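You operate a simulated robot arm through the tools that you are given. There is no shell and no other tool.

You run a simulated robot arm. Do the job below in one go: nothing can be reset, and whatever is moved stays where it is left.

TASK
Glue the hole in the blue block and press a dowel into it.
Fine: one press of the glue button, no drips; lever right down (15 mm, as the dial stands); block left on the grey slide, drawn back out; depth dial, white switch and the other blocks end as they began.

It is judged by the outcome, as a careful person would: the job done as asked, and still so three seconds after it is handed in. It fails if anything else is knocked over, pushed out of place, dropped, spilled or broken.

THE ROBOT
A 7-joint arm with a two-finger parallel gripper, fixed in place. Base frame: the origin is on the floor under the middle of its stand, x ahead of it, y to its left, z up; the work surface is at about z = 0.88. Lengths are in m, angles in rad, forces in N, time in s.
With the tool pointing down near the work surface it reaches from about 0.24 to 0.68 m from the base axis. Its first joint turns from -1.152 to 1.152 rad. Payload 2.4 kg.
Tool frame: the origin (TCP) lies between the finger pads and is the grasp point; the fingertips stand 0.03 m ahead of it; z points along the fingers, y is the line along which they close. The gripper opens to 0.094 m. The fingers are 0.028 m wide and 0.01 m thick; the gripper's body (0.05 by 0.096 m) begins 0.055 m behind the TCP.
Orientation is that of the tool frame in the base frame, as a unit quaternion [x, y, z, w]. With the fingers straight down and closing along the base's y, the tool's x points along the base's -x, its y along +y and its z along -z.

THE INTERFACE
- The arm moves only by the tool arm_command. Its argument "deltas" is one flat list of numbers, 7 for each row, row after row: the turn, a rotation vector about the tool's x, y, z in units of 8 degrees (1.0 is 8 degrees), then the shift along the tool's x, y, z in units of 40 mm (1.0 is 40 mm), then the opening, from 0 (shut) to 1 (fully open). In form: [wx, wy, wz, x, y, z, grip, wx, wy, wz, x, y, z, grip, ...]. A call has 1 to 20 rows; each row shifts and turns the commanded pose from where the row before left it, along the tool's axes as they then stand. A call with a number of a shift or a turn outside -1 to 1 is refused whole. A row lasts 0.2 s, in which the tool goes at most 0.05 m and 0.15 rad; a call with a longer step from one row to the next is refused whole, and so is a gripper value outside its range. A pose out of reach is approached as far as the arm can. The call stops where the force on the tool passes 40 N (or 10 N more than at its start, if that is more) or the arm is blocked; 0.2 s more then pass. The fingers move at their own pace (about 0.153 m/s each) and stop on an object; they squeeze with about 43 N. The grip force told is the motor's: it shows also when the fingers shut on nothing. Time passes only in rows, and 0.2 s behind the last, so rows that do not move let the fingers close. The reply holds the time, the measured pose of the TCP, the force on the tool along the base axes, the opening and the grip force, in the units named above and with some noise, with the torque about the TCP (base axes, N m) and any sound that the robot's microphone picked up, and new pictures: "show" is both (left out), scene, wrist or none.
- Cameras (640 x 400 px; columns grow to the right, rows downward): "scene" is fixed at [0.0271, 0.4584, 1.4717]; the picture's right is [-0.85, -0.53, 0.00], its down [-0.24, 0.38, -0.89] and it looks along [0.48, -0.76, -0.45] (base axes); focal length 358 px, centre (320, 200). "wrist" rides on the gripper at [0.076, 0.014, -0.103] in the tool frame; the picture's right is [-0.18, 0.98, 0.00], its down [-0.75, -0.14, -0.64] and it looks along [-0.63, -0.12, 0.77] (tool axes); focal length 243 px, centre (320, 200). There is no depth. A picture from a camera that has moved, and an enlarged one, comes with that camera's place and axes in the base frame and with its lens. The place of the scene camera against the robot may be out by one fixed shift of up to 0.018 m in any direction.
- inspect(camera, box): a new picture of the part [left, top, right, bottom] of that camera's present view, enlarged. It takes no simulated time.
- close_job(): hands the job in; it is judged then, once.

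Places have to be worked out from the pictures, the camera data and where the tool is seen. Open the gripper and draw the arm clear of the work before you hand the job in, unless the task says otherwise.

The tools are called after "Call:" by a JSON object that holds its "name" and its "arguments". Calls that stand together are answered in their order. arm_command: Moves the arm, as the interface text tells. Its arguments: {"type":"object","properties":{"deltas":{"type":"array","items":{"type":"number"}},"show":{"type":"string","enum":["both","scene","wrist","none"]}},"required":["deltas"]} The other tools are called the same way: inspect (camera, box) takes an enlarged picture of a part of a camera's view; close_job () hands the job in.

At the start:

```text
time_s: 0.0
tcp_pos: [0.3512, -0.1989, 1.3203]
orientation: [0.0, 1.0, 0.0, 0.0]
wrist_force: [0.5, 0.3, 0.5]
ft_torque: [-0.01, -0.03, 0.01]
opening: 0.094
finger_force: 0.0
```

scene: 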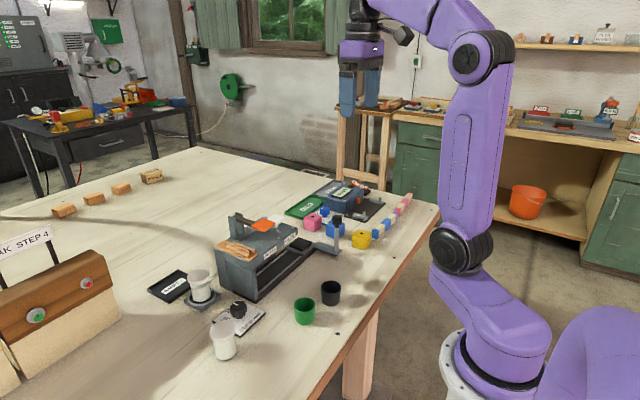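
wrist: 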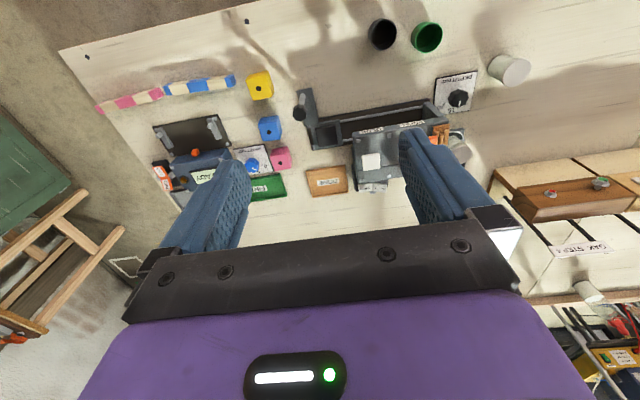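

I'll look closer at the work area in both cameras before moving anything.

Call:
{"name": "inspect", "arguments": {"camera": "scene", "box": [200, 170, 430, 310]}}

Call:
{"name": "inspect", "arguments": {"camera": "wrist", "box": [90, 50, 310, 210]}}

Call:
{"name": "inspect", "arguments": {"camera": "wrist", "box": [280, 10, 540, 210]}}

Call:
{"name": "inspect", "arguments": {"camera": "scene", "box": [140, 220, 360, 370]}}

```text
2.78 times, centred on (315, 240) of scene
camera zoom: at [0.0271, 0.4584, 1.4717], right [-0.85, -0.53, 0.0], down [-0.24, 0.38, -0.89], along [0.48, -0.76, -0.45], focal length 997 px, centre (334, 89)
```

zoom: 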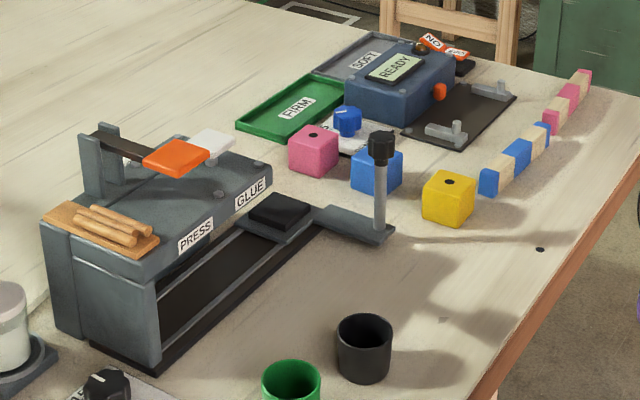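

```text
2.50 times, centred on (200, 130) of wrist
camera zoom: at [0.2749, -0.1859, 1.4222], right [0.18, 0.98, 0.0], down [0.75, -0.14, 0.64], along [0.63, -0.12, -0.77], focal length 606 px, centre (620, 375)
```

zoom: 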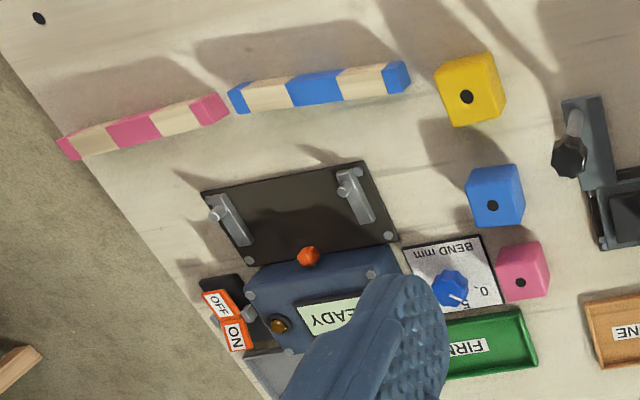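

```text
2.00 times, centred on (410, 110) of wrist
camera zoom: at [0.2749, -0.1859, 1.4222], right [0.18, 0.98, 0.0], down [0.75, -0.14, 0.64], along [0.63, -0.12, -0.77], focal length 485 px, centre (140, 380)
```

zoom: 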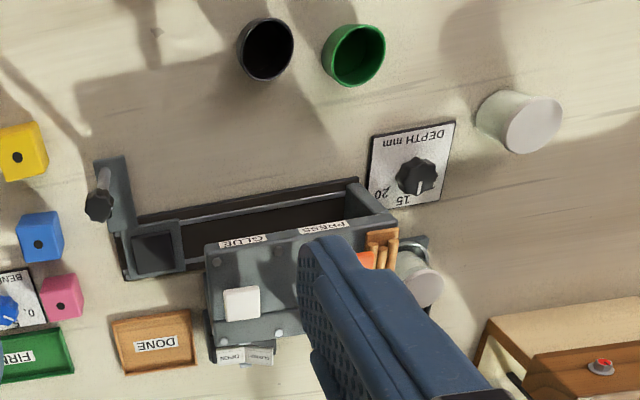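

```text
2.67 times, centred on (250, 295) of scene
camera zoom: at [0.0271, 0.4584, 1.4717], right [-0.85, -0.53, 0.0], down [-0.24, 0.38, -0.89], along [0.48, -0.76, -0.45], focal length 955 px, centre (507, -53)
```

zoom: 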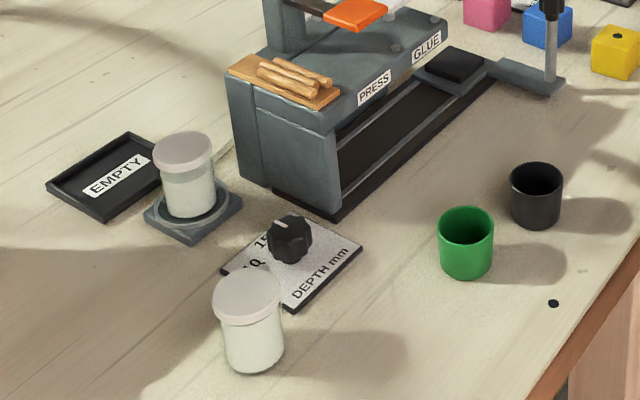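

The blue block stands near (0.48, -0.34) with its hole on top. The slide's carrier is drawn out near (0.52, -0.22), and the machine is to its left. I'll lower the camera for a closer look, staying well above everything.

Call:
{"name": "arm_command", "arguments": {"deltas": [0, 0, 0, 0.2, 0, 0.75, 1, 0, 0, 0, 0.2, 0, 0.75, 1, 0, 0, 0, 0.2, 0, 0.75, 1, 0, 0, 0, 0.2, 0, 0.75, 1, 0, 0, 0, 0.2, 0, 0.75, 1, 0, 0, 0, 0.2, 0, 0.75, 1], "show": "both"}}

```text
time_s: 1.4
tcp_pos: [0.3043, -0.2004, 1.1395]
orientation: [0.001, 1.0, 0.0, 0.001]
wrist_force: [1.0, -0.8, -0.1]
ft_torque: [-0.01, 0.02, -0.01]
opening: 0.0938
finger_force: 0.0
camera wrist: at [0.2274, -0.1862, 1.2417], right [0.18, 0.98, 0.0], down [0.75, -0.14, 0.64], along [0.63, -0.12, -0.77], focal length 243 px, centre (320, 200)
```

scene: 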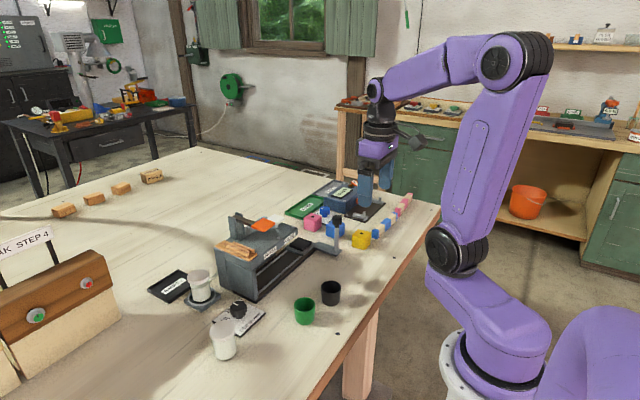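
wrist: 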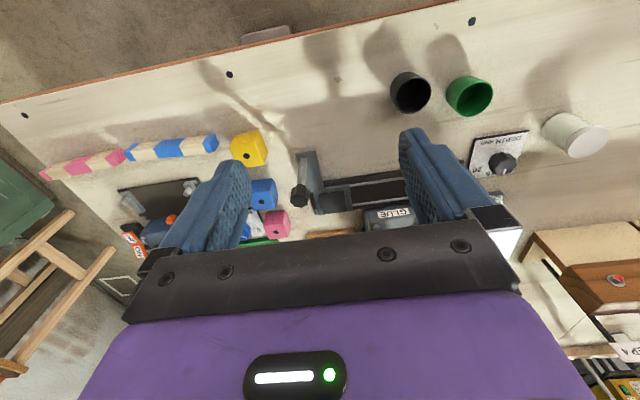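

The gripper body hides the lower half of the wrist view. I'll go up and over the machine so that it falls in the clear upper part of the view.

Call:
{"name": "arm_command", "arguments": {"deltas": [0, 0, 0, 0, 0, -0.75, 1, 0, 0, 0, 0, 0, -0.75, 1, 0, 0, 0, -0.75, 0.5, 0, 1, 0, 0, 0, -0.75, 0.5, 0, 1, 0, 0, 0, -0.75, 0.5, 0, 1, 0, 0, 0, -0.75, 0.5, 0, 1, 0, 0, 0, -0.75, 0.5, 0, 1], "show": "wrist"}}

```text
time_s: 3.0
tcp_pos: [0.4556, -0.098, 1.2015]
orientation: [0.001, 1.0, 0.0, 0.0]
wrist_force: [-0.4, -0.1, 0.0]
ft_torque: [0.0, -0.02, -0.02]
opening: 0.0938
finger_force: 0.1
camera wrist: at [0.3793, -0.0857, 1.3036], right [0.18, 0.98, 0.0], down [0.75, -0.14, 0.64], along [0.63, -0.12, -0.77], focal length 243 px, centre (320, 200)
```

wrist: 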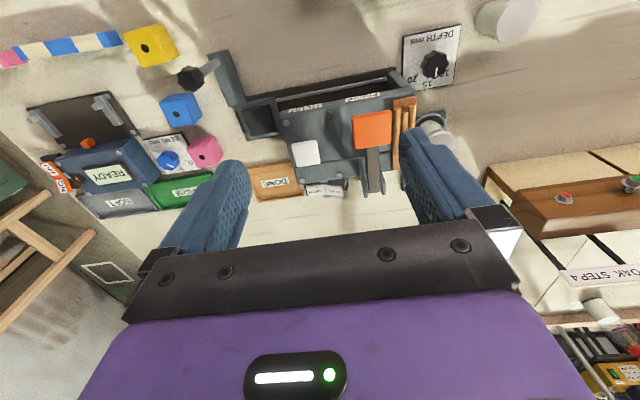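

The machine is now in clear view, so I'll enlarge it.

Call:
{"name": "inspect", "arguments": {"camera": "wrist", "box": [200, 30, 460, 200]}}

Call:
{"name": "inspect", "arguments": {"camera": "wrist", "box": [270, 60, 430, 210]}}

Call:
{"name": "inspect", "arguments": {"camera": "wrist", "box": [120, 20, 300, 200]}}

Call:
{"name": "inspect", "arguments": {"camera": "scene", "box": [140, 250, 260, 325]}}

Call:
{"name": "inspect", "arguments": {"camera": "scene", "box": [210, 200, 350, 300]}}

```text
2.35 times, centred on (330, 115) of wrist
camera zoom: at [0.3793, -0.0857, 1.3036], right [0.18, 0.98, 0.0], down [0.75, -0.14, 0.64], along [0.63, -0.12, -0.77], focal length 571 px, centre (296, 400)
```

zoom: 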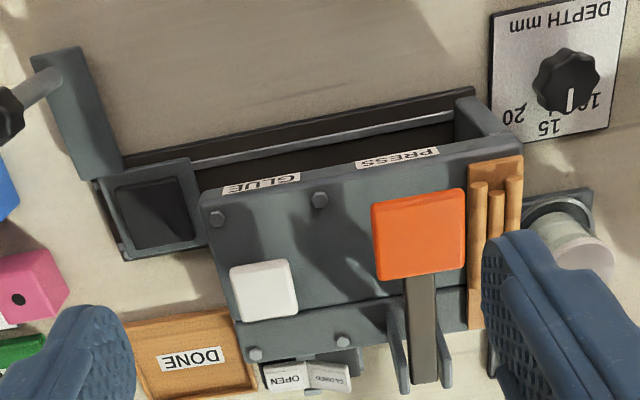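

```text
2.67 times, centred on (350, 135) of wrist
camera zoom: at [0.3793, -0.0857, 1.3036], right [0.18, 0.98, 0.0], down [0.75, -0.14, 0.64], along [0.63, -0.12, -0.77], focal length 647 px, centre (240, 373)
```

zoom: 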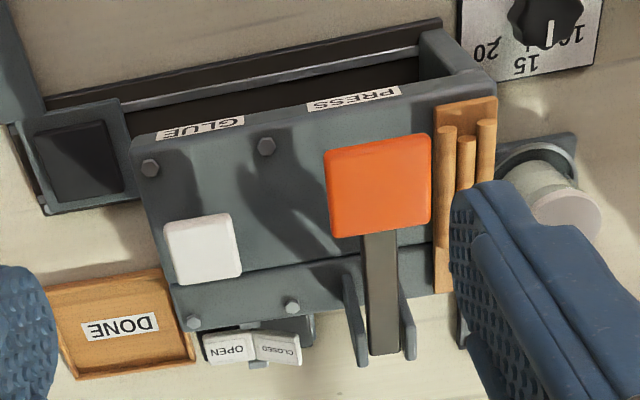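

```text
2.22 times, centred on (210, 110) of wrist
camera zoom: at [0.3793, -0.0857, 1.3036], right [0.18, 0.98, 0.0], down [0.75, -0.14, 0.64], along [0.63, -0.12, -0.77], focal length 539 px, centre (564, 400)
```

zoom: 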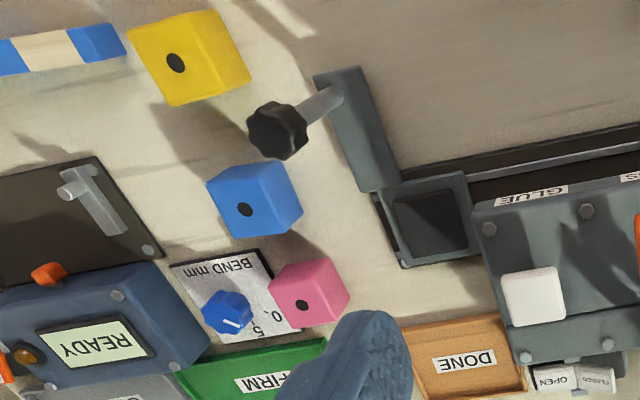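

```text
5.33 times, centred on (200, 288) of scene
camera zoom: at [0.0271, 0.4584, 1.4717], right [-0.85, -0.53, 0.0], down [-0.24, 0.38, -0.89], along [0.48, -0.76, -0.45], focal length 1910 px, centre (960, -267)
```

zoom: 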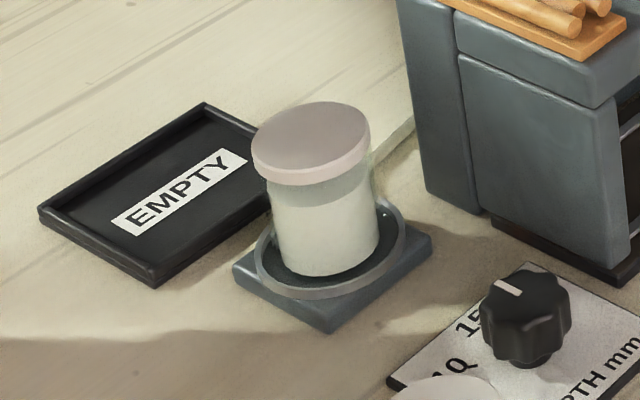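

```text
4.00 times, centred on (280, 250) of scene
camera zoom: at [0.0271, 0.4584, 1.4717], right [-0.85, -0.53, 0.0], down [-0.24, 0.38, -0.89], along [0.48, -0.76, -0.45], focal length 1433 px, centre (480, 0)
```

zoom: 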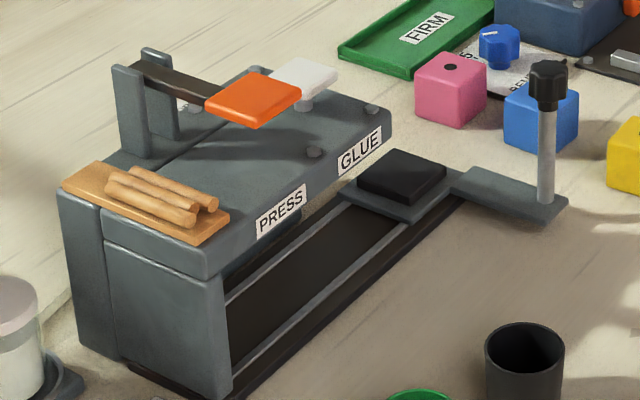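

The pot in its holder looks nearly full. I still need to see the carrier pad, the OPEN/CLOSED rocker at the back, and the dowel rack.

Call:
{"name": "inspect", "arguments": {"camera": "scene", "box": [285, 210, 355, 260]}}

Call:
{"name": "inspect", "arguments": {"camera": "wrist", "box": [300, 170, 360, 205]}}

Call:
{"name": "inspect", "arguments": {"camera": "wrist", "box": [225, 90, 300, 145]}}

Call:
{"name": "inspect", "arguments": {"camera": "scene", "box": [210, 205, 300, 265]}}

```text
8.00 times, centred on (320, 235) of scene
camera zoom: at [0.0271, 0.4584, 1.4717], right [-0.85, -0.53, 0.0], down [-0.24, 0.38, -0.89], along [0.48, -0.76, -0.45], focal length 2865 px, centre (320, -80)
```

zoom: 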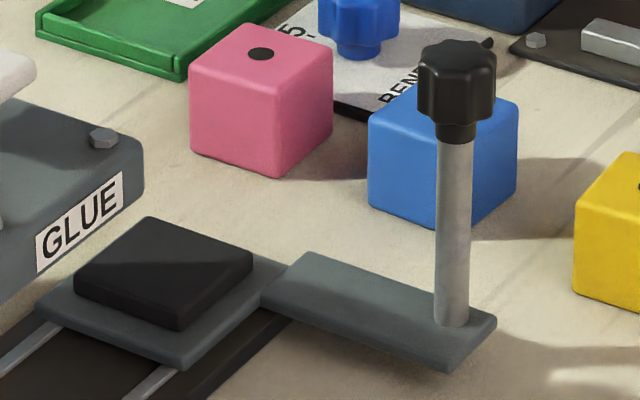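

```text
10.67 times, centred on (330, 188) of wrist
camera zoom: at [0.3793, -0.0857, 1.3036], right [0.18, 0.98, 0.0], down [0.75, -0.14, 0.64], along [0.63, -0.12, -0.77], focal length 2588 px, centre (213, 333)
```

zoom: 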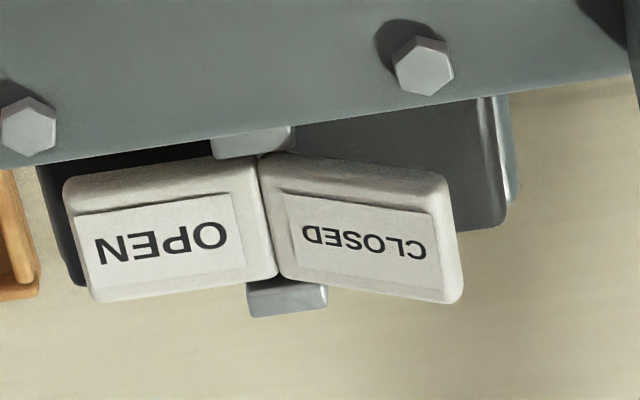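

```text
7.27 times, centred on (262, 118) of wrist
camera zoom: at [0.3793, -0.0857, 1.3036], right [0.18, 0.98, 0.0], down [0.75, -0.14, 0.64], along [0.63, -0.12, -0.77], focal length 1764 px, centre (738, 800)
```

zoom: 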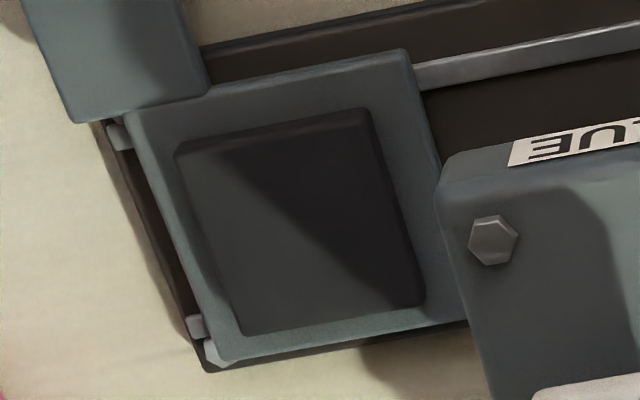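

```text
6.67 times, centred on (255, 235) of scene
camera zoom: at [0.0271, 0.4584, 1.4717], right [-0.85, -0.53, 0.0], down [-0.24, 0.38, -0.89], along [0.48, -0.76, -0.45], focal length 2388 px, centre (753, -33)
```

zoom: 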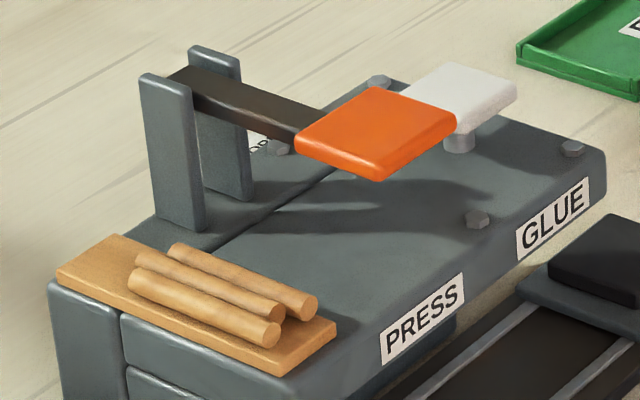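

The carrier has a raised black pad, the machine is square to the base axes, and its rail runs along y at x≈0.48. The white OPEN/CLOSED rocker is behind the machine. Next I'll move over the blue block and the slide handle to measure them.

Call:
{"name": "arm_command", "arguments": {"deltas": [0, 0, 0, 0, -0.88, 0, 1, 0, 0, 0, 0, -0.88, 0, 1, 0, 0, 0, 0, -0.88, 0, 1, 0, 0, 0, 0, -0.88, 0, 1, 0, 0, 0, 0, -0.88, 0, 1, 0, 0, 0, 0, -0.88, 0, 1, 0, 0, 0, 0, 0, 0.85, 1, 0, 0, 0, 0, 0, 0.85, 1, 0, 0, 0, 0, 0, 0.85, 1], "show": "wrist"}}

```text
time_s: 5.0
tcp_pos: [0.4532, -0.3096, 1.0997]
orientation: [-0.001, 1.0, 0.001, 0.001]
wrist_force: [0.5, -0.5, 0.0]
ft_torque: [-0.01, 0.0, -0.02]
opening: 0.094
finger_force: 0.0
camera wrist: at [0.3772, -0.2968, 1.2013], right [0.18, 0.98, 0.0], down [0.75, -0.14, 0.64], along [0.63, -0.12, -0.77], focal length 243 px, centre (320, 200)
```

wrist: 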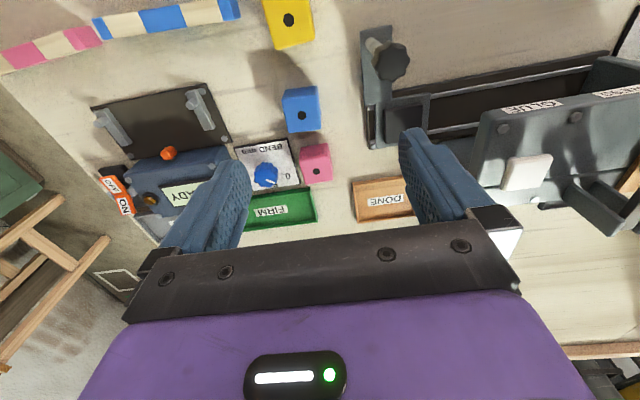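

Call:
{"name": "inspect", "arguments": {"camera": "wrist", "box": [260, 70, 350, 190]}}

Call:
{"name": "inspect", "arguments": {"camera": "wrist", "box": [340, 10, 460, 150]}}

Call:
{"name": "inspect", "arguments": {"camera": "wrist", "box": [450, 60, 640, 240]}}

```text
3.33 times, centred on (305, 130) of wrist
camera zoom: at [0.3772, -0.2968, 1.2013], right [0.18, 0.98, 0.0], down [0.75, -0.14, 0.64], along [0.63, -0.12, -0.77], focal length 809 px, centre (370, 433)
```

zoom: 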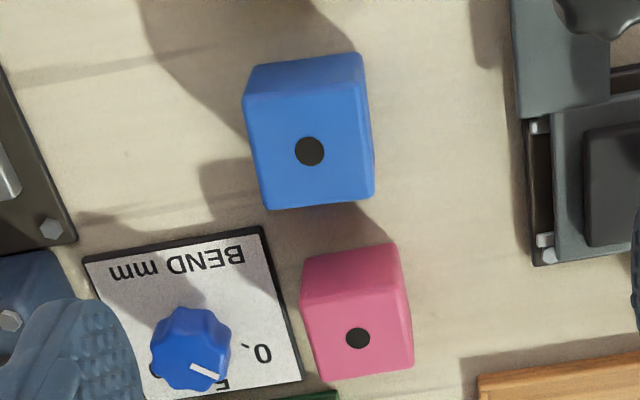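

```text
2.86 times, centred on (400, 80) of wrist
camera zoom: at [0.3772, -0.2968, 1.2013], right [0.18, 0.98, 0.0], down [0.75, -0.14, 0.64], along [0.63, -0.12, -0.77], focal length 693 px, centre (91, 543)
```

zoom: 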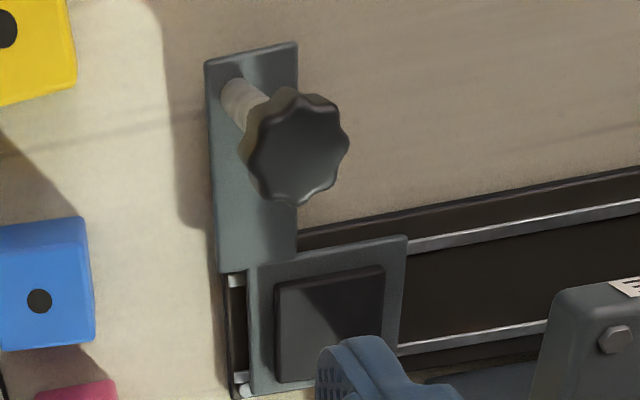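

```text
2.22 times, centred on (545, 150) of wrist
camera zoom: at [0.3772, -0.2968, 1.2013], right [0.18, 0.98, 0.0], down [0.75, -0.14, 0.64], along [0.63, -0.12, -0.77], focal length 539 px, centre (-180, 311)
```

zoom: 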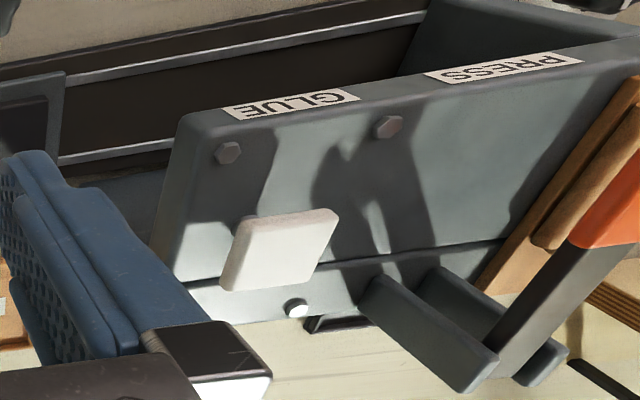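

From two views the blue block's hole is at about (0.479, -0.337) with the block top at z≈0.92. The handle post is at (0.424, -0.250) with its knob top at z≈0.993. I'll zoom tighter on the block to get its yaw and size.

Call:
{"name": "inspect", "arguments": {"camera": "wrist", "box": [275, 78, 330, 140]}}

Call:
{"name": "inspect", "arguments": {"camera": "wrist", "box": [360, 85, 430, 155]}}

Call:
{"name": "inspect", "arguments": {"camera": "wrist", "box": [95, 170, 140, 225]}}

```text
6.45 times, centred on (302, 109) of wrist
camera zoom: at [0.3772, -0.2968, 1.2013], right [0.18, 0.98, 0.0], down [0.75, -0.14, 0.64], along [0.63, -0.12, -0.77], focal length 1565 px, centre (433, 787)
```

zoom: 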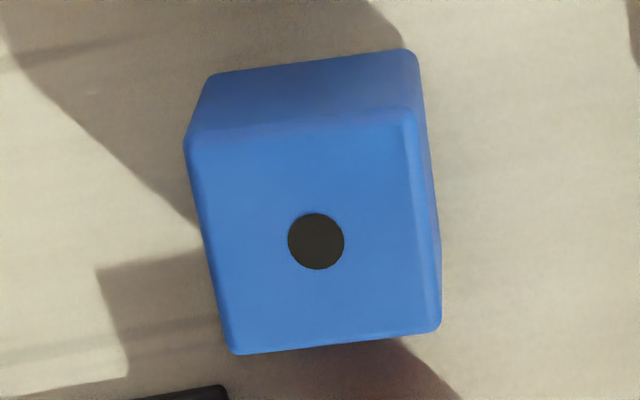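

```text
5.71 times, centred on (395, 120) of wrist
camera zoom: at [0.3772, -0.2968, 1.2013], right [0.18, 0.98, 0.0], down [0.75, -0.14, 0.64], along [0.63, -0.12, -0.77], focal length 1386 px, centre (-109, 657)
```

zoom: 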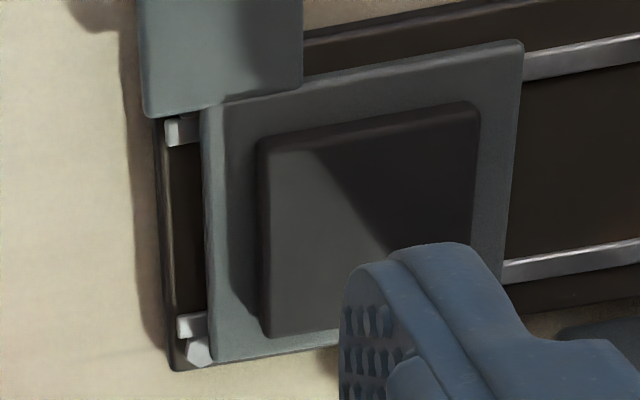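

```text
7.27 times, centred on (118, 198) of wrist
camera zoom: at [0.3772, -0.2968, 1.2013], right [0.18, 0.98, 0.0], down [0.75, -0.14, 0.64], along [0.63, -0.12, -0.77], focal length 1764 px, centre (1793, 218)
```

zoom: 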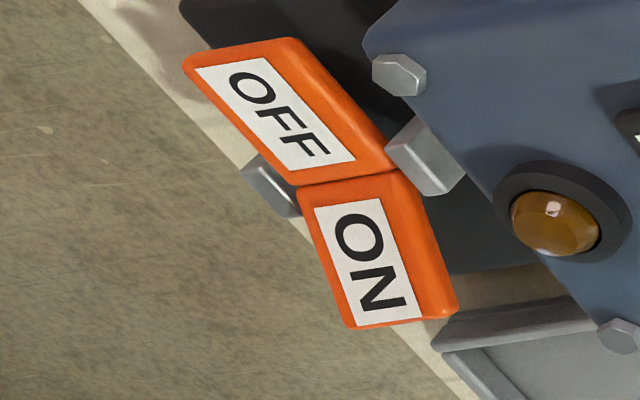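

The block is a 40 mm cube yawed about -3.5°, centred at (0.478, -0.336). The pad is about 45 mm square, centred near (0.520, -0.215) with its top at z≈0.902. The rocker's OPEN half is down. Now I'll tilt the camera up to look under the roof from the front, keeping clear of the cups.

Call:
{"name": "arm_command", "arguments": {"deltas": [0, 0, 0, 0.58, 0.69, 0, 0, 0, 0, 0, 0.58, 0.69, 0, 0, 0, 0, 0, 0.58, 0.69, 0, 0, 0, 0, 0, 0.58, 0.69, 0, 0, 0, -1, 0, 0, 0, 0, 0, 0, -1, 0, 0, 0, 0, 0, 0, -1, 0, 0, 0, 0, 0, 0, -1, 0, 0, 0, 0, 0, 0, -1, 0, 0, 0, 0, 0, 0, 0, 0, 0.536, 0, 0.638, 0, 0, 0, 0, 0.536, 0, 0.638, 0], "show": "both"}}

```text
time_s: 7.4
tcp_pos: [0.3698, -0.2009, 1.0349]
orientation: [-0.001, 0.94, 0.001, 0.34]
wrist_force: [-0.2, -0.7, 0.4]
ft_torque: [-0.01, -0.01, 0.01]
opening: 0.0
finger_force: 33.2
out of reach, approached as far as the arm can: row 11
camera wrist: at [0.2464, -0.1875, 1.0635], right [0.14, 0.98, 0.12], down [0.17, -0.14, 0.98], along [0.98, -0.12, -0.19], focal length 243 px, centre (320, 200)
```

scene: 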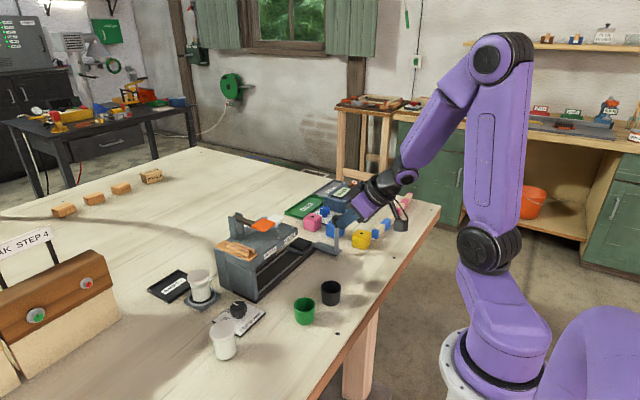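
wrist: 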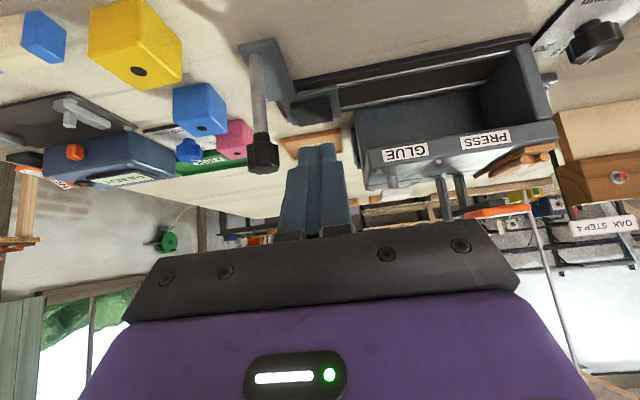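

This view shows the front of the machine upside down. I'll enlarge the slot.

Call:
{"name": "inspect", "arguments": {"camera": "wrist", "box": [240, 20, 570, 230]}}

Call:
{"name": "inspect", "arguments": {"camera": "wrist", "box": [340, 60, 560, 200]}}

```text
1.90 times, centred on (405, 125) of wrist
camera zoom: at [0.2464, -0.1875, 1.0635], right [0.14, 0.98, 0.12], down [0.17, -0.14, 0.98], along [0.98, -0.12, -0.19], focal length 462 px, centre (158, 343)
```

zoom: 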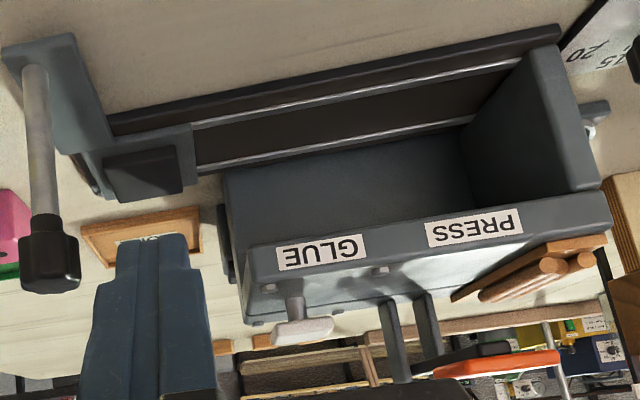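

```text
2.86 times, centred on (450, 130) of wrist
camera zoom: at [0.2464, -0.1875, 1.0635], right [0.14, 0.98, 0.12], down [0.17, -0.14, 0.98], along [0.98, -0.12, -0.19], focal length 693 px, centre (-51, 400)
```

zoom: 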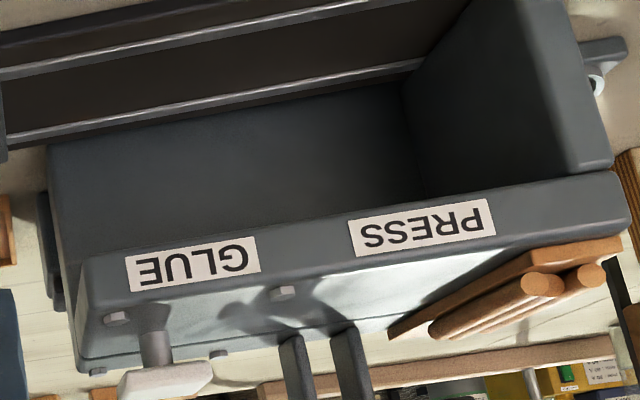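

The roof's front band is at z≈0.967–0.995, with GLUE at y≈-0.126 and PRESS at y≈-0.050. The white glue button is at (0.536, -0.134) with its top at z≈1.01. I'll bring the camera lower to look for the nozzle and ram under the roof.

Call:
{"name": "arm_command", "arguments": {"deltas": [0, 0, 0, 0.0, 0.38, 0, 0, 0, 0, 0, 0.0, 0.37, 0, 0, 0, 0, 0, 0.055, 0, 0.65, 0, 0, 0, 0, 0.055, 0, 0.65, 0, 0, 0, 0, 0.055, 0, 0.65, 0, 0, 0, 0, 0.055, 0, 0.65, 0], "show": "both"}}

```text
time_s: 8.8
tcp_pos: [0.4402, -0.1744, 0.9542]
orientation: [-0.001, 0.94, 0.001, 0.343]
wrist_force: [0.4, -1.3, -0.1]
ft_torque: [-0.02, 0.01, -0.01]
opening: 0.0
finger_force: 32.5
out of reach, approached as far as the arm can: row 1, 2
camera wrist: at [0.3155, -0.1611, 0.9826], right [0.14, 0.98, 0.12], down [0.16, -0.14, 0.98], along [0.98, -0.12, -0.18], focal length 243 px, centre (320, 200)
```

scene: 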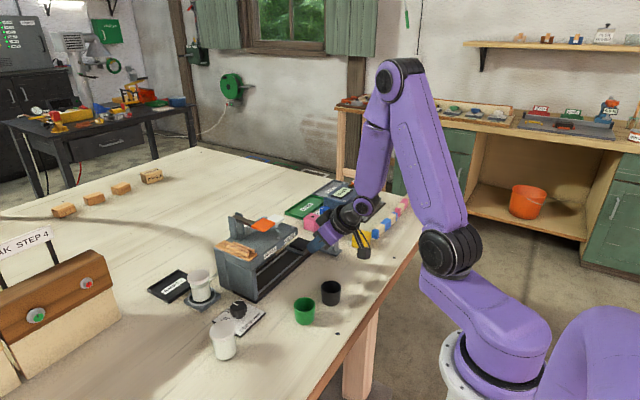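
wrist: 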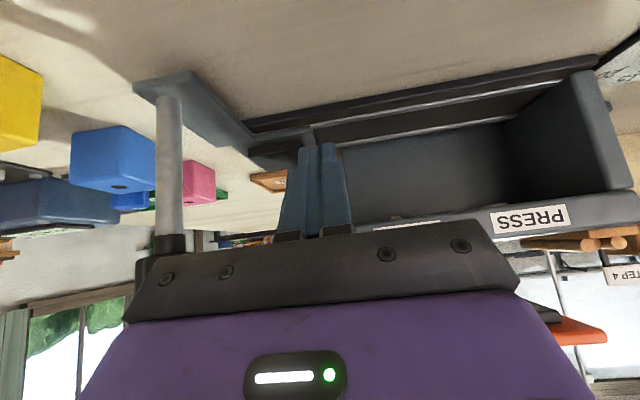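

I'll look closely at the slot from this low angle.

Call:
{"name": "inspect", "arguments": {"camera": "wrist", "box": [330, 60, 640, 250]}}

Call:
{"name": "inspect", "arguments": {"camera": "wrist", "box": [340, 130, 520, 240]}}

```text
2.06 times, centred on (485, 155) of wrist
camera zoom: at [0.3155, -0.1611, 0.9826], right [0.14, 0.98, 0.12], down [0.16, -0.14, 0.98], along [0.98, -0.12, -0.18], focal length 501 px, centre (-21, 293)
```

zoom: 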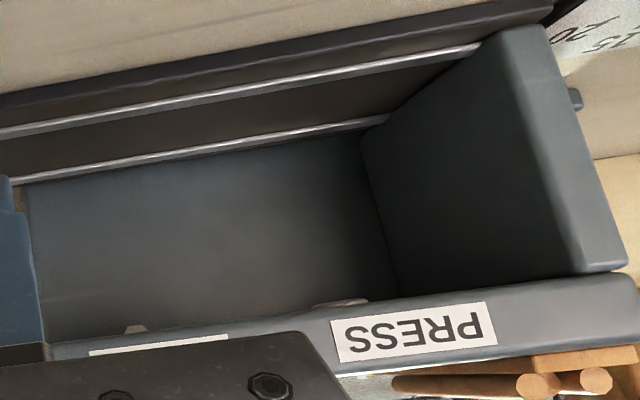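

```text
3.56 times, centred on (430, 185) of wrist
camera zoom: at [0.3155, -0.1611, 0.9826], right [0.14, 0.98, 0.12], down [0.16, -0.14, 0.98], along [0.98, -0.12, -0.18], focal length 863 px, centre (-71, 253)
```

zoom: 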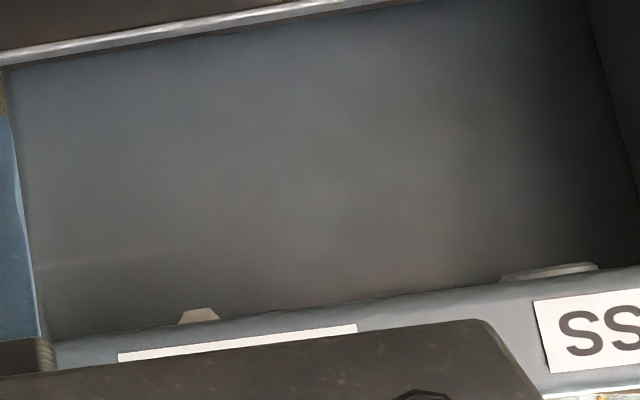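

The nozzle tip shows at y≈-0.125 and the press ram at y≈-0.050, in line with their labels, both about z 0.968. Next I'll back out upwards, level the tool and move over the blue block.

Call:
{"name": "arm_command", "arguments": {"deltas": [0, 0, 0, -0.48, 0, -0.575, 0, 0, 0, 0, -0.48, 0, -0.575, 0, 0, 0, 0, -0.48, 0, -0.575, 0, 0, 0, 0, -0.48, 0, -0.575, 0, 0, 1, 0, 0, 0, 0, 0, 0, 1, 0, 0, 0, 0, 0, 0, 1, 0, 0, 0, 0, 0, 0, 1, 0, 0, 0, 0, 0, 0, 1, 0, 0, 0, 0, 0, 0, 0, 0, -0.19, -0.8, 0, 0.64, 0, 0, 0, -0.19, -0.8, 0, 0.64, 0, 0, 0, -0.19, -0.8, 0, 0.64, 0, 0, 0, -0.19, -0.8, 0, 0.64, 0, 0, 0, -0.19, -0.8, 0, 0.64], "show": "none"}}

```text
time_s: 11.8
tcp_pos: [0.4774, -0.3352, 1.0738]
orientation: [0.0, 1.0, 0.001, 0.0]
wrist_force: [0.1, -0.4, -0.5]
ft_torque: [0.0, 0.0, -0.01]
opening: 0.0603
finger_force: 0.1
```

The tool is level over the block with the gripper at 60 mm. I'll turn it 86.5° so it closes along the block's x faces, with the camera on the -y side.

Call:
{"name": "arm_command", "arguments": {"deltas": [0, 0, -1, 0, 0, 0, 0.64, 0, 0, -1, 0, 0, 0, 0.64, 0, 0, -1, 0, 0, 0, 0.64, 0, 0, -1, 0, 0, 0, 0.64, 0, 0, -1, 0, 0, 0, 0.64, 0, 0, -1, 0, 0, 0, 0.64, 0, 0, -1, 0, 0, 0, 0.64, 0, 0, -1, 0, 0, 0, 0.64, 0, 0, -1, 0, 0, 0, 0.64, 0, 0, -1, 0, 0, 0, 0.64, 0, 0, -0.81, 0, 0, 0, 0.64], "show": "both"}}

```text
time_s: 14.2
tcp_pos: [0.478, -0.3352, 1.0752]
orientation: [-0.686, 0.728, 0.0, 0.0]
wrist_force: [0.3, -0.9, -0.3]
ft_torque: [-0.01, 0.02, 0.01]
opening: 0.0601
finger_force: 0.1
camera wrist: at [0.4586, -0.4108, 1.1758], right [-0.97, 0.24, 0.0], down [0.18, 0.74, 0.64], along [0.16, 0.62, -0.77], focal length 243 px, centre (320, 200)
```

scene: 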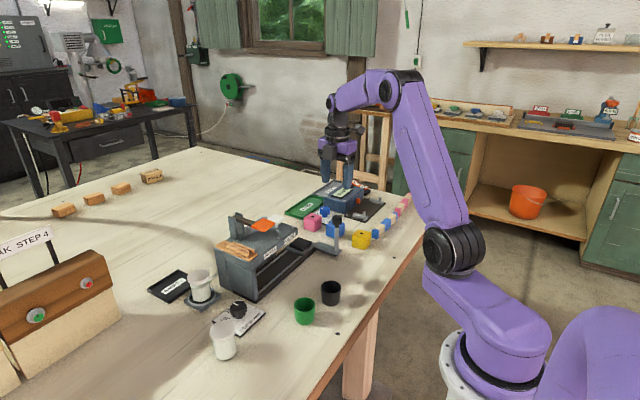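
wrist: 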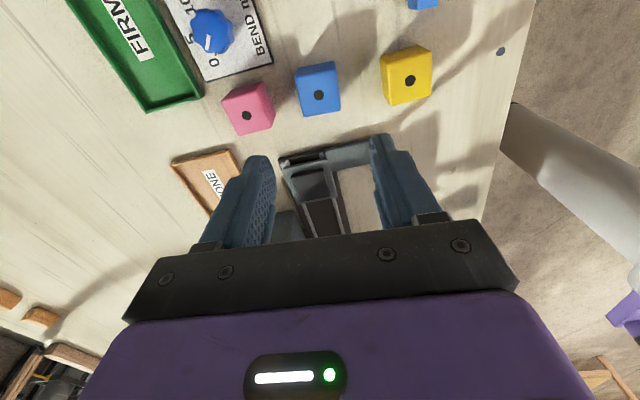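

The arm is aligned over the block. One close-up of it will refine the hole position in the tool frame.

Call:
{"name": "inspect", "arguments": {"camera": "wrist", "box": [285, 50, 355, 130]}}

Call:
{"name": "inspect", "arguments": {"camera": "wrist", "box": [265, 130, 395, 245]}}

```text
5.00 times, centred on (320, 90) of wrist
camera zoom: at [0.4586, -0.4108, 1.1758], right [-0.97, 0.24, 0.0], down [0.18, 0.74, 0.64], along [0.16, 0.62, -0.77], focal length 1213 px, centre (320, 750)
```

zoom: 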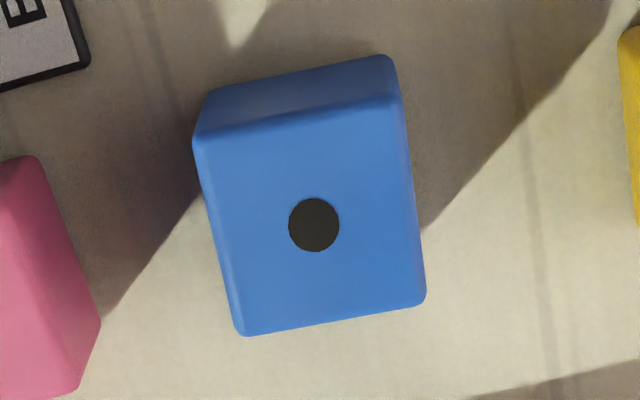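

```text
3.48 times, centred on (330, 188) of wrist
camera zoom: at [0.4586, -0.4108, 1.1758], right [-0.97, 0.24, 0.0], down [0.18, 0.74, 0.64], along [0.16, 0.62, -0.77], focal length 844 px, centre (285, 244)
```

zoom: 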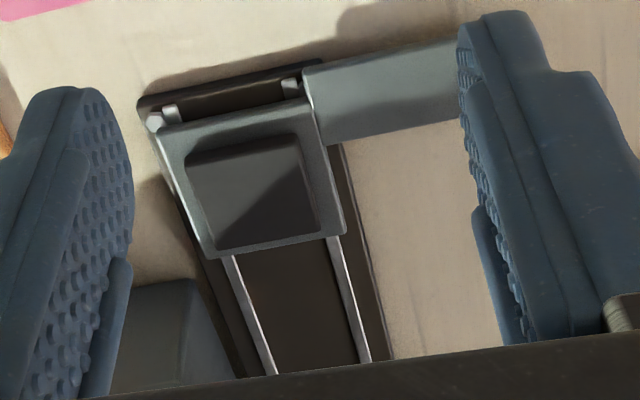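

The hole is at (0.478, -0.337) and the pad centre at (0.519, -0.2155), consistent across views. I'll descend with the fingers open around the block.

Call:
{"name": "arm_command", "arguments": {"deltas": [0, 0, 0, 0.05, 0, 0.9, 0.64, 0, 0, 0, 0, 0, 0.9, 0.64, 0, 0, 0, 0, 0, 0.9, 0.64, 0, 0, 0, 0, 0, 0.8, 0.64, 0, 0, 0, 0, 0, 0.45, 0.64], "show": "wrist"}}

```text
time_s: 15.4
tcp_pos: [0.4766, -0.3381, 0.914]
orientation: [-0.685, 0.728, 0.0, 0.0]
wrist_force: [-0.2, -0.7, -0.5]
ft_torque: [-0.03, 0.02, 0.04]
opening: 0.0602
finger_force: 0.1
camera wrist: at [0.458, -0.4126, 1.0161], right [-0.97, 0.24, 0.0], down [0.19, 0.74, 0.64], along [0.16, 0.62, -0.77], focal length 243 px, centre (320, 200)
```

wrist: 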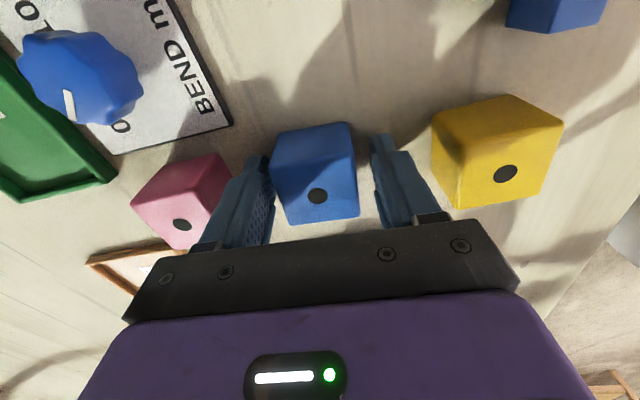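

The fingers straddle the block with the TCP on its centre. I'll close on it.

Call:
{"name": "arm_command", "arguments": {"deltas": [0, 0, 0, 0, 0, 0, 0.3, 0, 0, 0, 0, 0, 0, 0.3, 0, 0, 0, 0, 0, 0, 0.3], "show": "wrist"}}

```text
time_s: 16.2
tcp_pos: [0.4777, -0.3355, 0.9144]
orientation: [-0.685, 0.729, 0.001, -0.001]
wrist_force: [-0.2, -0.3, 0.5]
ft_torque: [-0.01, -0.02, -0.05]
opening: 0.0452
finger_force: 42.4
camera wrist: at [0.458, -0.4125, 1.0162], right [-0.97, 0.24, 0.0], down [0.19, 0.74, 0.64], along [0.16, 0.62, -0.77], focal length 243 px, centre (320, 200)
```

wrist: 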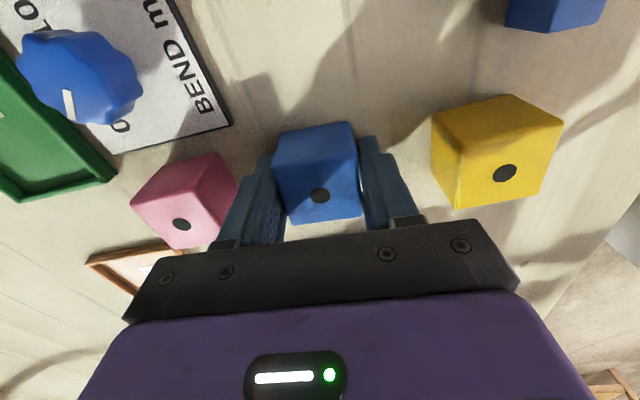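

The grip stopped at 45 mm, wider than I measured. Before lifting I'll check how the fingers sit on the block.

Call:
{"name": "inspect", "arguments": {"camera": "wrist", "box": [210, 100, 430, 250]}}

Call:
{"name": "inspect", "arguments": {"camera": "scene", "box": [280, 170, 400, 260]}}

```text
2.67 times, centred on (320, 175) of wrist
camera zoom: at [0.458, -0.4125, 1.0162], right [-0.97, 0.24, 0.0], down [0.19, 0.74, 0.64], along [0.16, 0.62, -0.77], focal length 647 px, centre (320, 267)
```

zoom: 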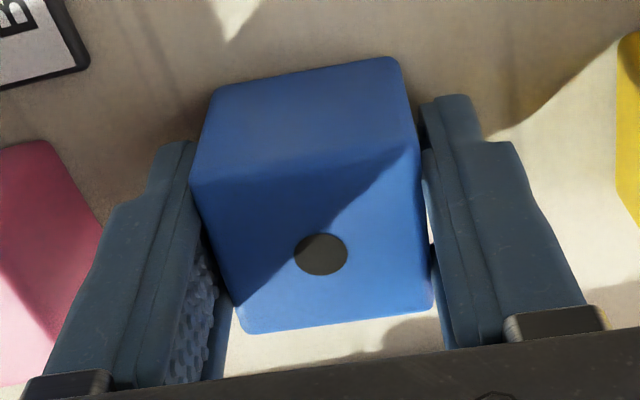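

```text
4.44 times, centred on (340, 215) of scene
camera zoom: at [0.0271, 0.4584, 1.4717], right [-0.85, -0.53, 0.0], down [-0.24, 0.38, -0.89], along [0.48, -0.76, -0.45], focal length 1592 px, centre (231, 133)
```

zoom: 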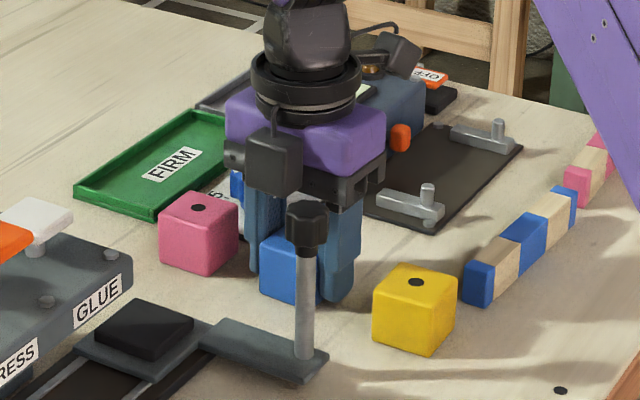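

The block sits flush and square between the fingers, so I'll lift it a little and check the hold.

Call:
{"name": "arm_command", "arguments": {"deltas": [0, 0, 0, 0, 0, -0.25, 0.3, 0, 0, 0, 0, 0, -0.5, 0.3, 0, 0, 0, 0, 0, -0.75, 0.3], "show": "both"}}

```text
time_s: 17.0
tcp_pos: [0.4759, -0.3362, 0.9746]
orientation: [-0.685, 0.728, 0.0, -0.001]
wrist_force: [-0.5, 0.5, -0.1]
ft_torque: [0.03, 0.02, 0.0]
opening: 0.0281
finger_force: 0.1
camera wrist: at [0.4575, -0.412, 1.0772], right [-0.97, 0.24, 0.0], down [0.19, 0.74, 0.64], along [0.16, 0.62, -0.77], focal length 243 px, centre (320, 200)
```

scene: 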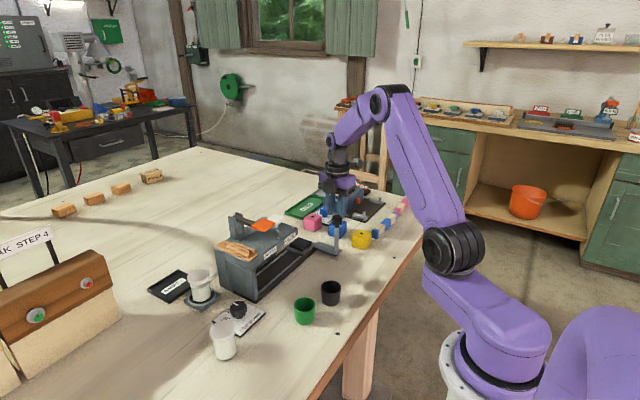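
wrist: 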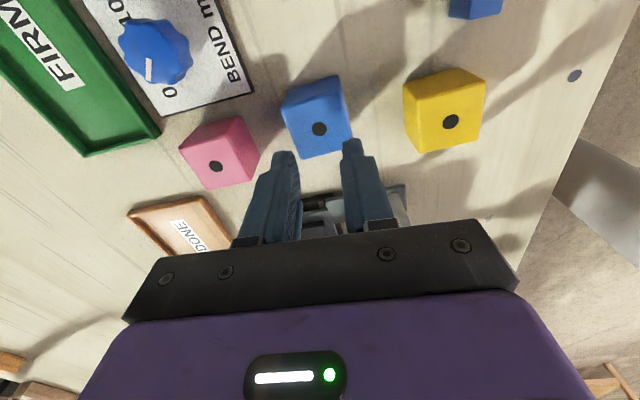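

The block slipped out and turned while staying on the table. I'll look closely at its pose before trying again.

Call:
{"name": "inspect", "arguments": {"camera": "wrist", "box": [265, 60, 365, 170]}}

Call:
{"name": "inspect", "arguments": {"camera": "scene", "box": [280, 170, 400, 260]}}

Call:
{"name": "inspect", "arguments": {"camera": "wrist", "box": [230, 120, 410, 250]}}

```text
3.64 times, centred on (315, 115) of wrist
camera zoom: at [0.4575, -0.412, 1.0772], right [-0.97, 0.24, 0.0], down [0.19, 0.74, 0.64], along [0.16, 0.62, -0.77], focal length 882 px, centre (338, 509)
```

zoom: 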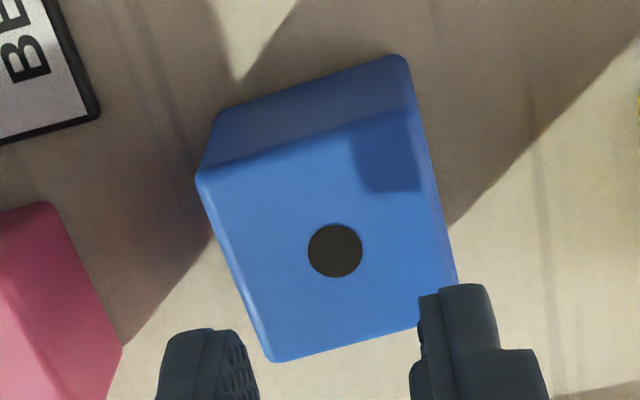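

```text
4.44 times, centred on (340, 215) of scene
camera zoom: at [0.0271, 0.4584, 1.4717], right [-0.85, -0.53, 0.0], down [-0.24, 0.38, -0.89], along [0.48, -0.76, -0.45], focal length 1592 px, centre (231, 133)
```

zoom: 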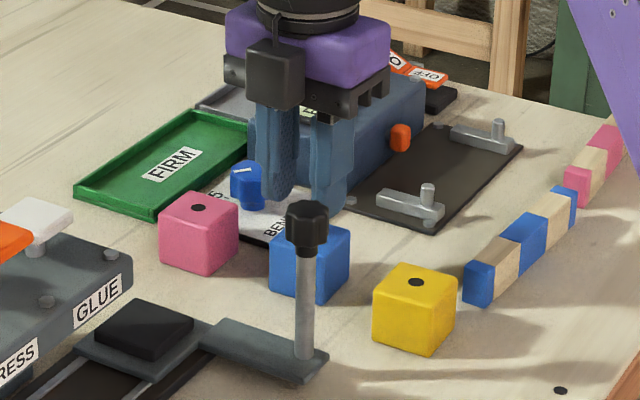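

```text
3.08 times, centred on (320, 185) of wrist
camera zoom: at [0.4575, -0.412, 1.0772], right [-0.97, 0.24, 0.0], down [0.19, 0.74, 0.64], along [0.16, 0.62, -0.77], focal length 746 px, centre (320, 246)
```

zoom: 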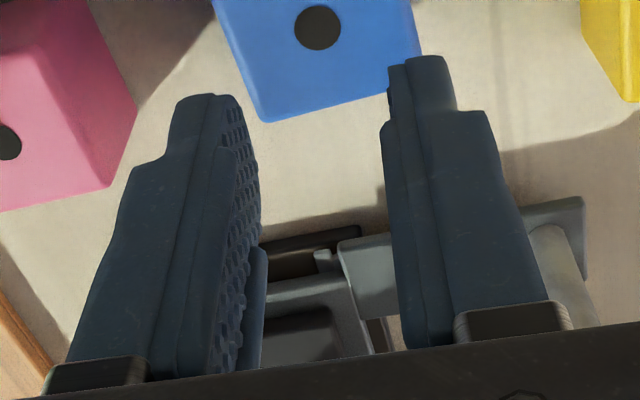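

The block now sits turned a few degrees with its hole near (0.4745, -0.345). It squeezed out because the fingers never closed squarely on its sides. I'll rise, open, and take a clean view from above.

Call:
{"name": "arm_command", "arguments": {"deltas": [0, 0, 0, 0, 0, -0.7, 0.64, 0, 0, 0, 0, 0, -0.7, 0.64, 0, 0, 0, 0, 0, -0.7, 0.64, 0, 0, 0, 0, 0, -0.4, 0.64], "show": "wrist"}}

Call:
{"name": "inspect", "arguments": {"camera": "wrist", "box": [285, 50, 355, 130]}}

```text
time_s: 18.0
tcp_pos: [0.4763, -0.3383, 1.0765]
orientation: [-0.686, 0.728, -0.001, 0.0]
wrist_force: [-0.7, 0.1, -0.2]
ft_torque: [0.0, 0.0, 0.0]
opening: 0.0601
finger_force: 0.1
camera wrist: at [0.4571, -0.4135, 1.1785], right [-0.97, 0.24, 0.0], down [0.19, 0.74, 0.64], along [0.16, 0.62, -0.77], focal length 243 px, centre (320, 200)
```

wrist: 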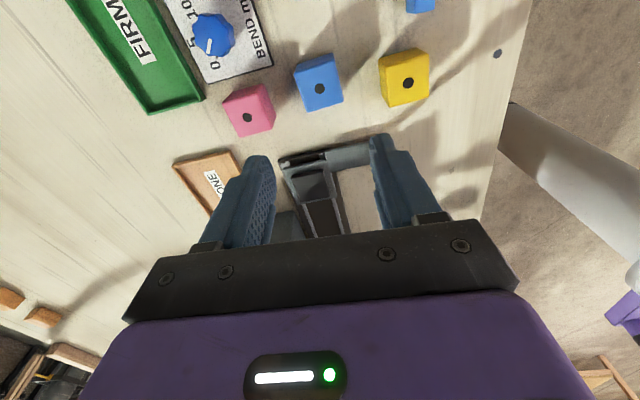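

```text
5.00 times, centred on (320, 90) of wrist
camera zoom: at [0.4571, -0.4135, 1.1785], right [-0.97, 0.24, 0.0], down [0.19, 0.74, 0.64], along [0.16, 0.62, -0.77], focal length 1213 px, centre (320, 750)
```

zoom: 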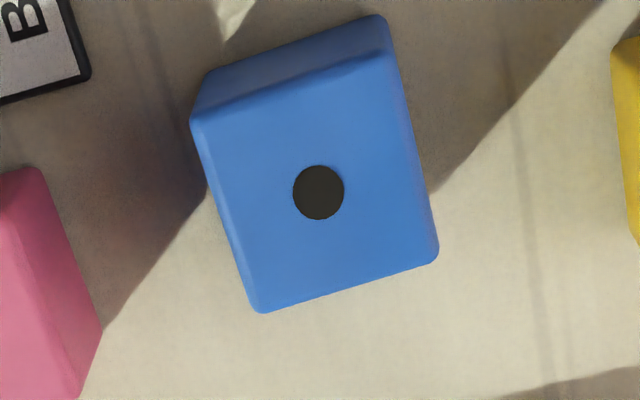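

The block is at (0.474, -0.345), yawed about +3.8°. I'll turn the tool back so it closes along y, matched to that yaw, and watch the fit this time.

Call:
{"name": "arm_command", "arguments": {"deltas": [0, 0, 0, 0.17, 0.04, 0, 0.7, 0, 0, 1, 0, 0, 0, 0.7, 0, 0, 1, 0, 0, 0, 0.7, 0, 0, 1, 0, 0, 0, 0.7, 0, 0, 1, 0, 0, 0, 0.7, 0, 0, 1, 0, 0, 0, 0.7, 0, 0, 1, 0, 0, 0, 0.7, 0, 0, 1, 0, 0, 0, 0.7, 0, 0, 1, 0, 0, 0, 0.7, 0, 0, 1, 0, 0, 0, 0.7, 0, 0, 1, 0, 0, 0, 0.7, 0, 0, 0.35, 0, 0, 0, 0.7], "show": "wrist"}}

Call:
{"name": "inspect", "arguments": {"camera": "wrist", "box": [270, 50, 360, 130]}}

```text
time_s: 20.6
tcp_pos: [0.4744, -0.3448, 1.0749]
orientation: [-0.032, 0.999, 0.0, 0.001]
wrist_force: [1.4, -0.5, -0.9]
ft_torque: [-0.01, -0.01, -0.04]
opening: 0.066
finger_force: 0.2
camera wrist: at [0.3978, -0.3351, 1.1771], right [0.12, 0.99, 0.0], down [0.76, -0.09, 0.64], along [0.64, -0.08, -0.77], focal length 243 px, centre (320, 200)
```

wrist: 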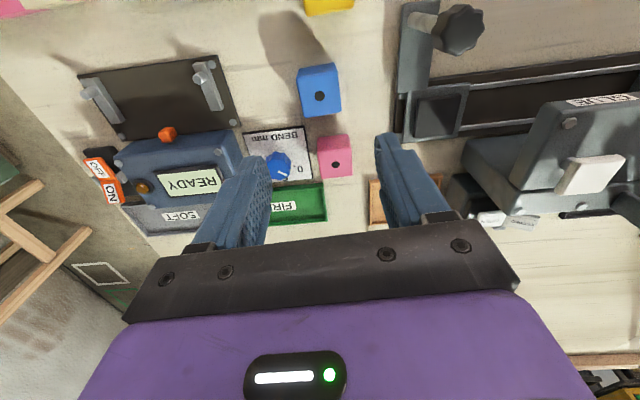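

```text
5.00 times, centred on (315, 90) of wrist
camera zoom: at [0.3978, -0.3351, 1.1771], right [0.12, 0.99, 0.0], down [0.76, -0.09, 0.64], along [0.64, -0.08, -0.77], focal length 1213 px, centre (345, 750)
```

zoom: 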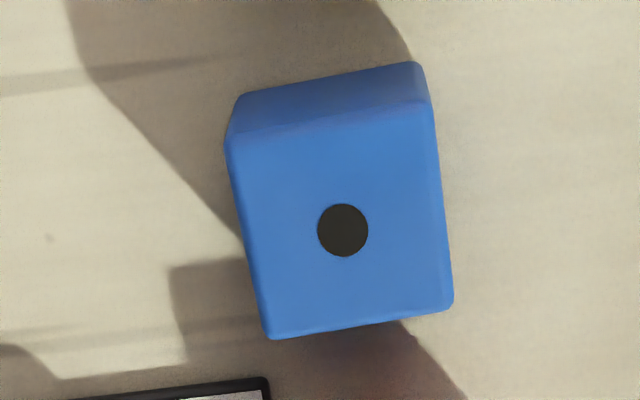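

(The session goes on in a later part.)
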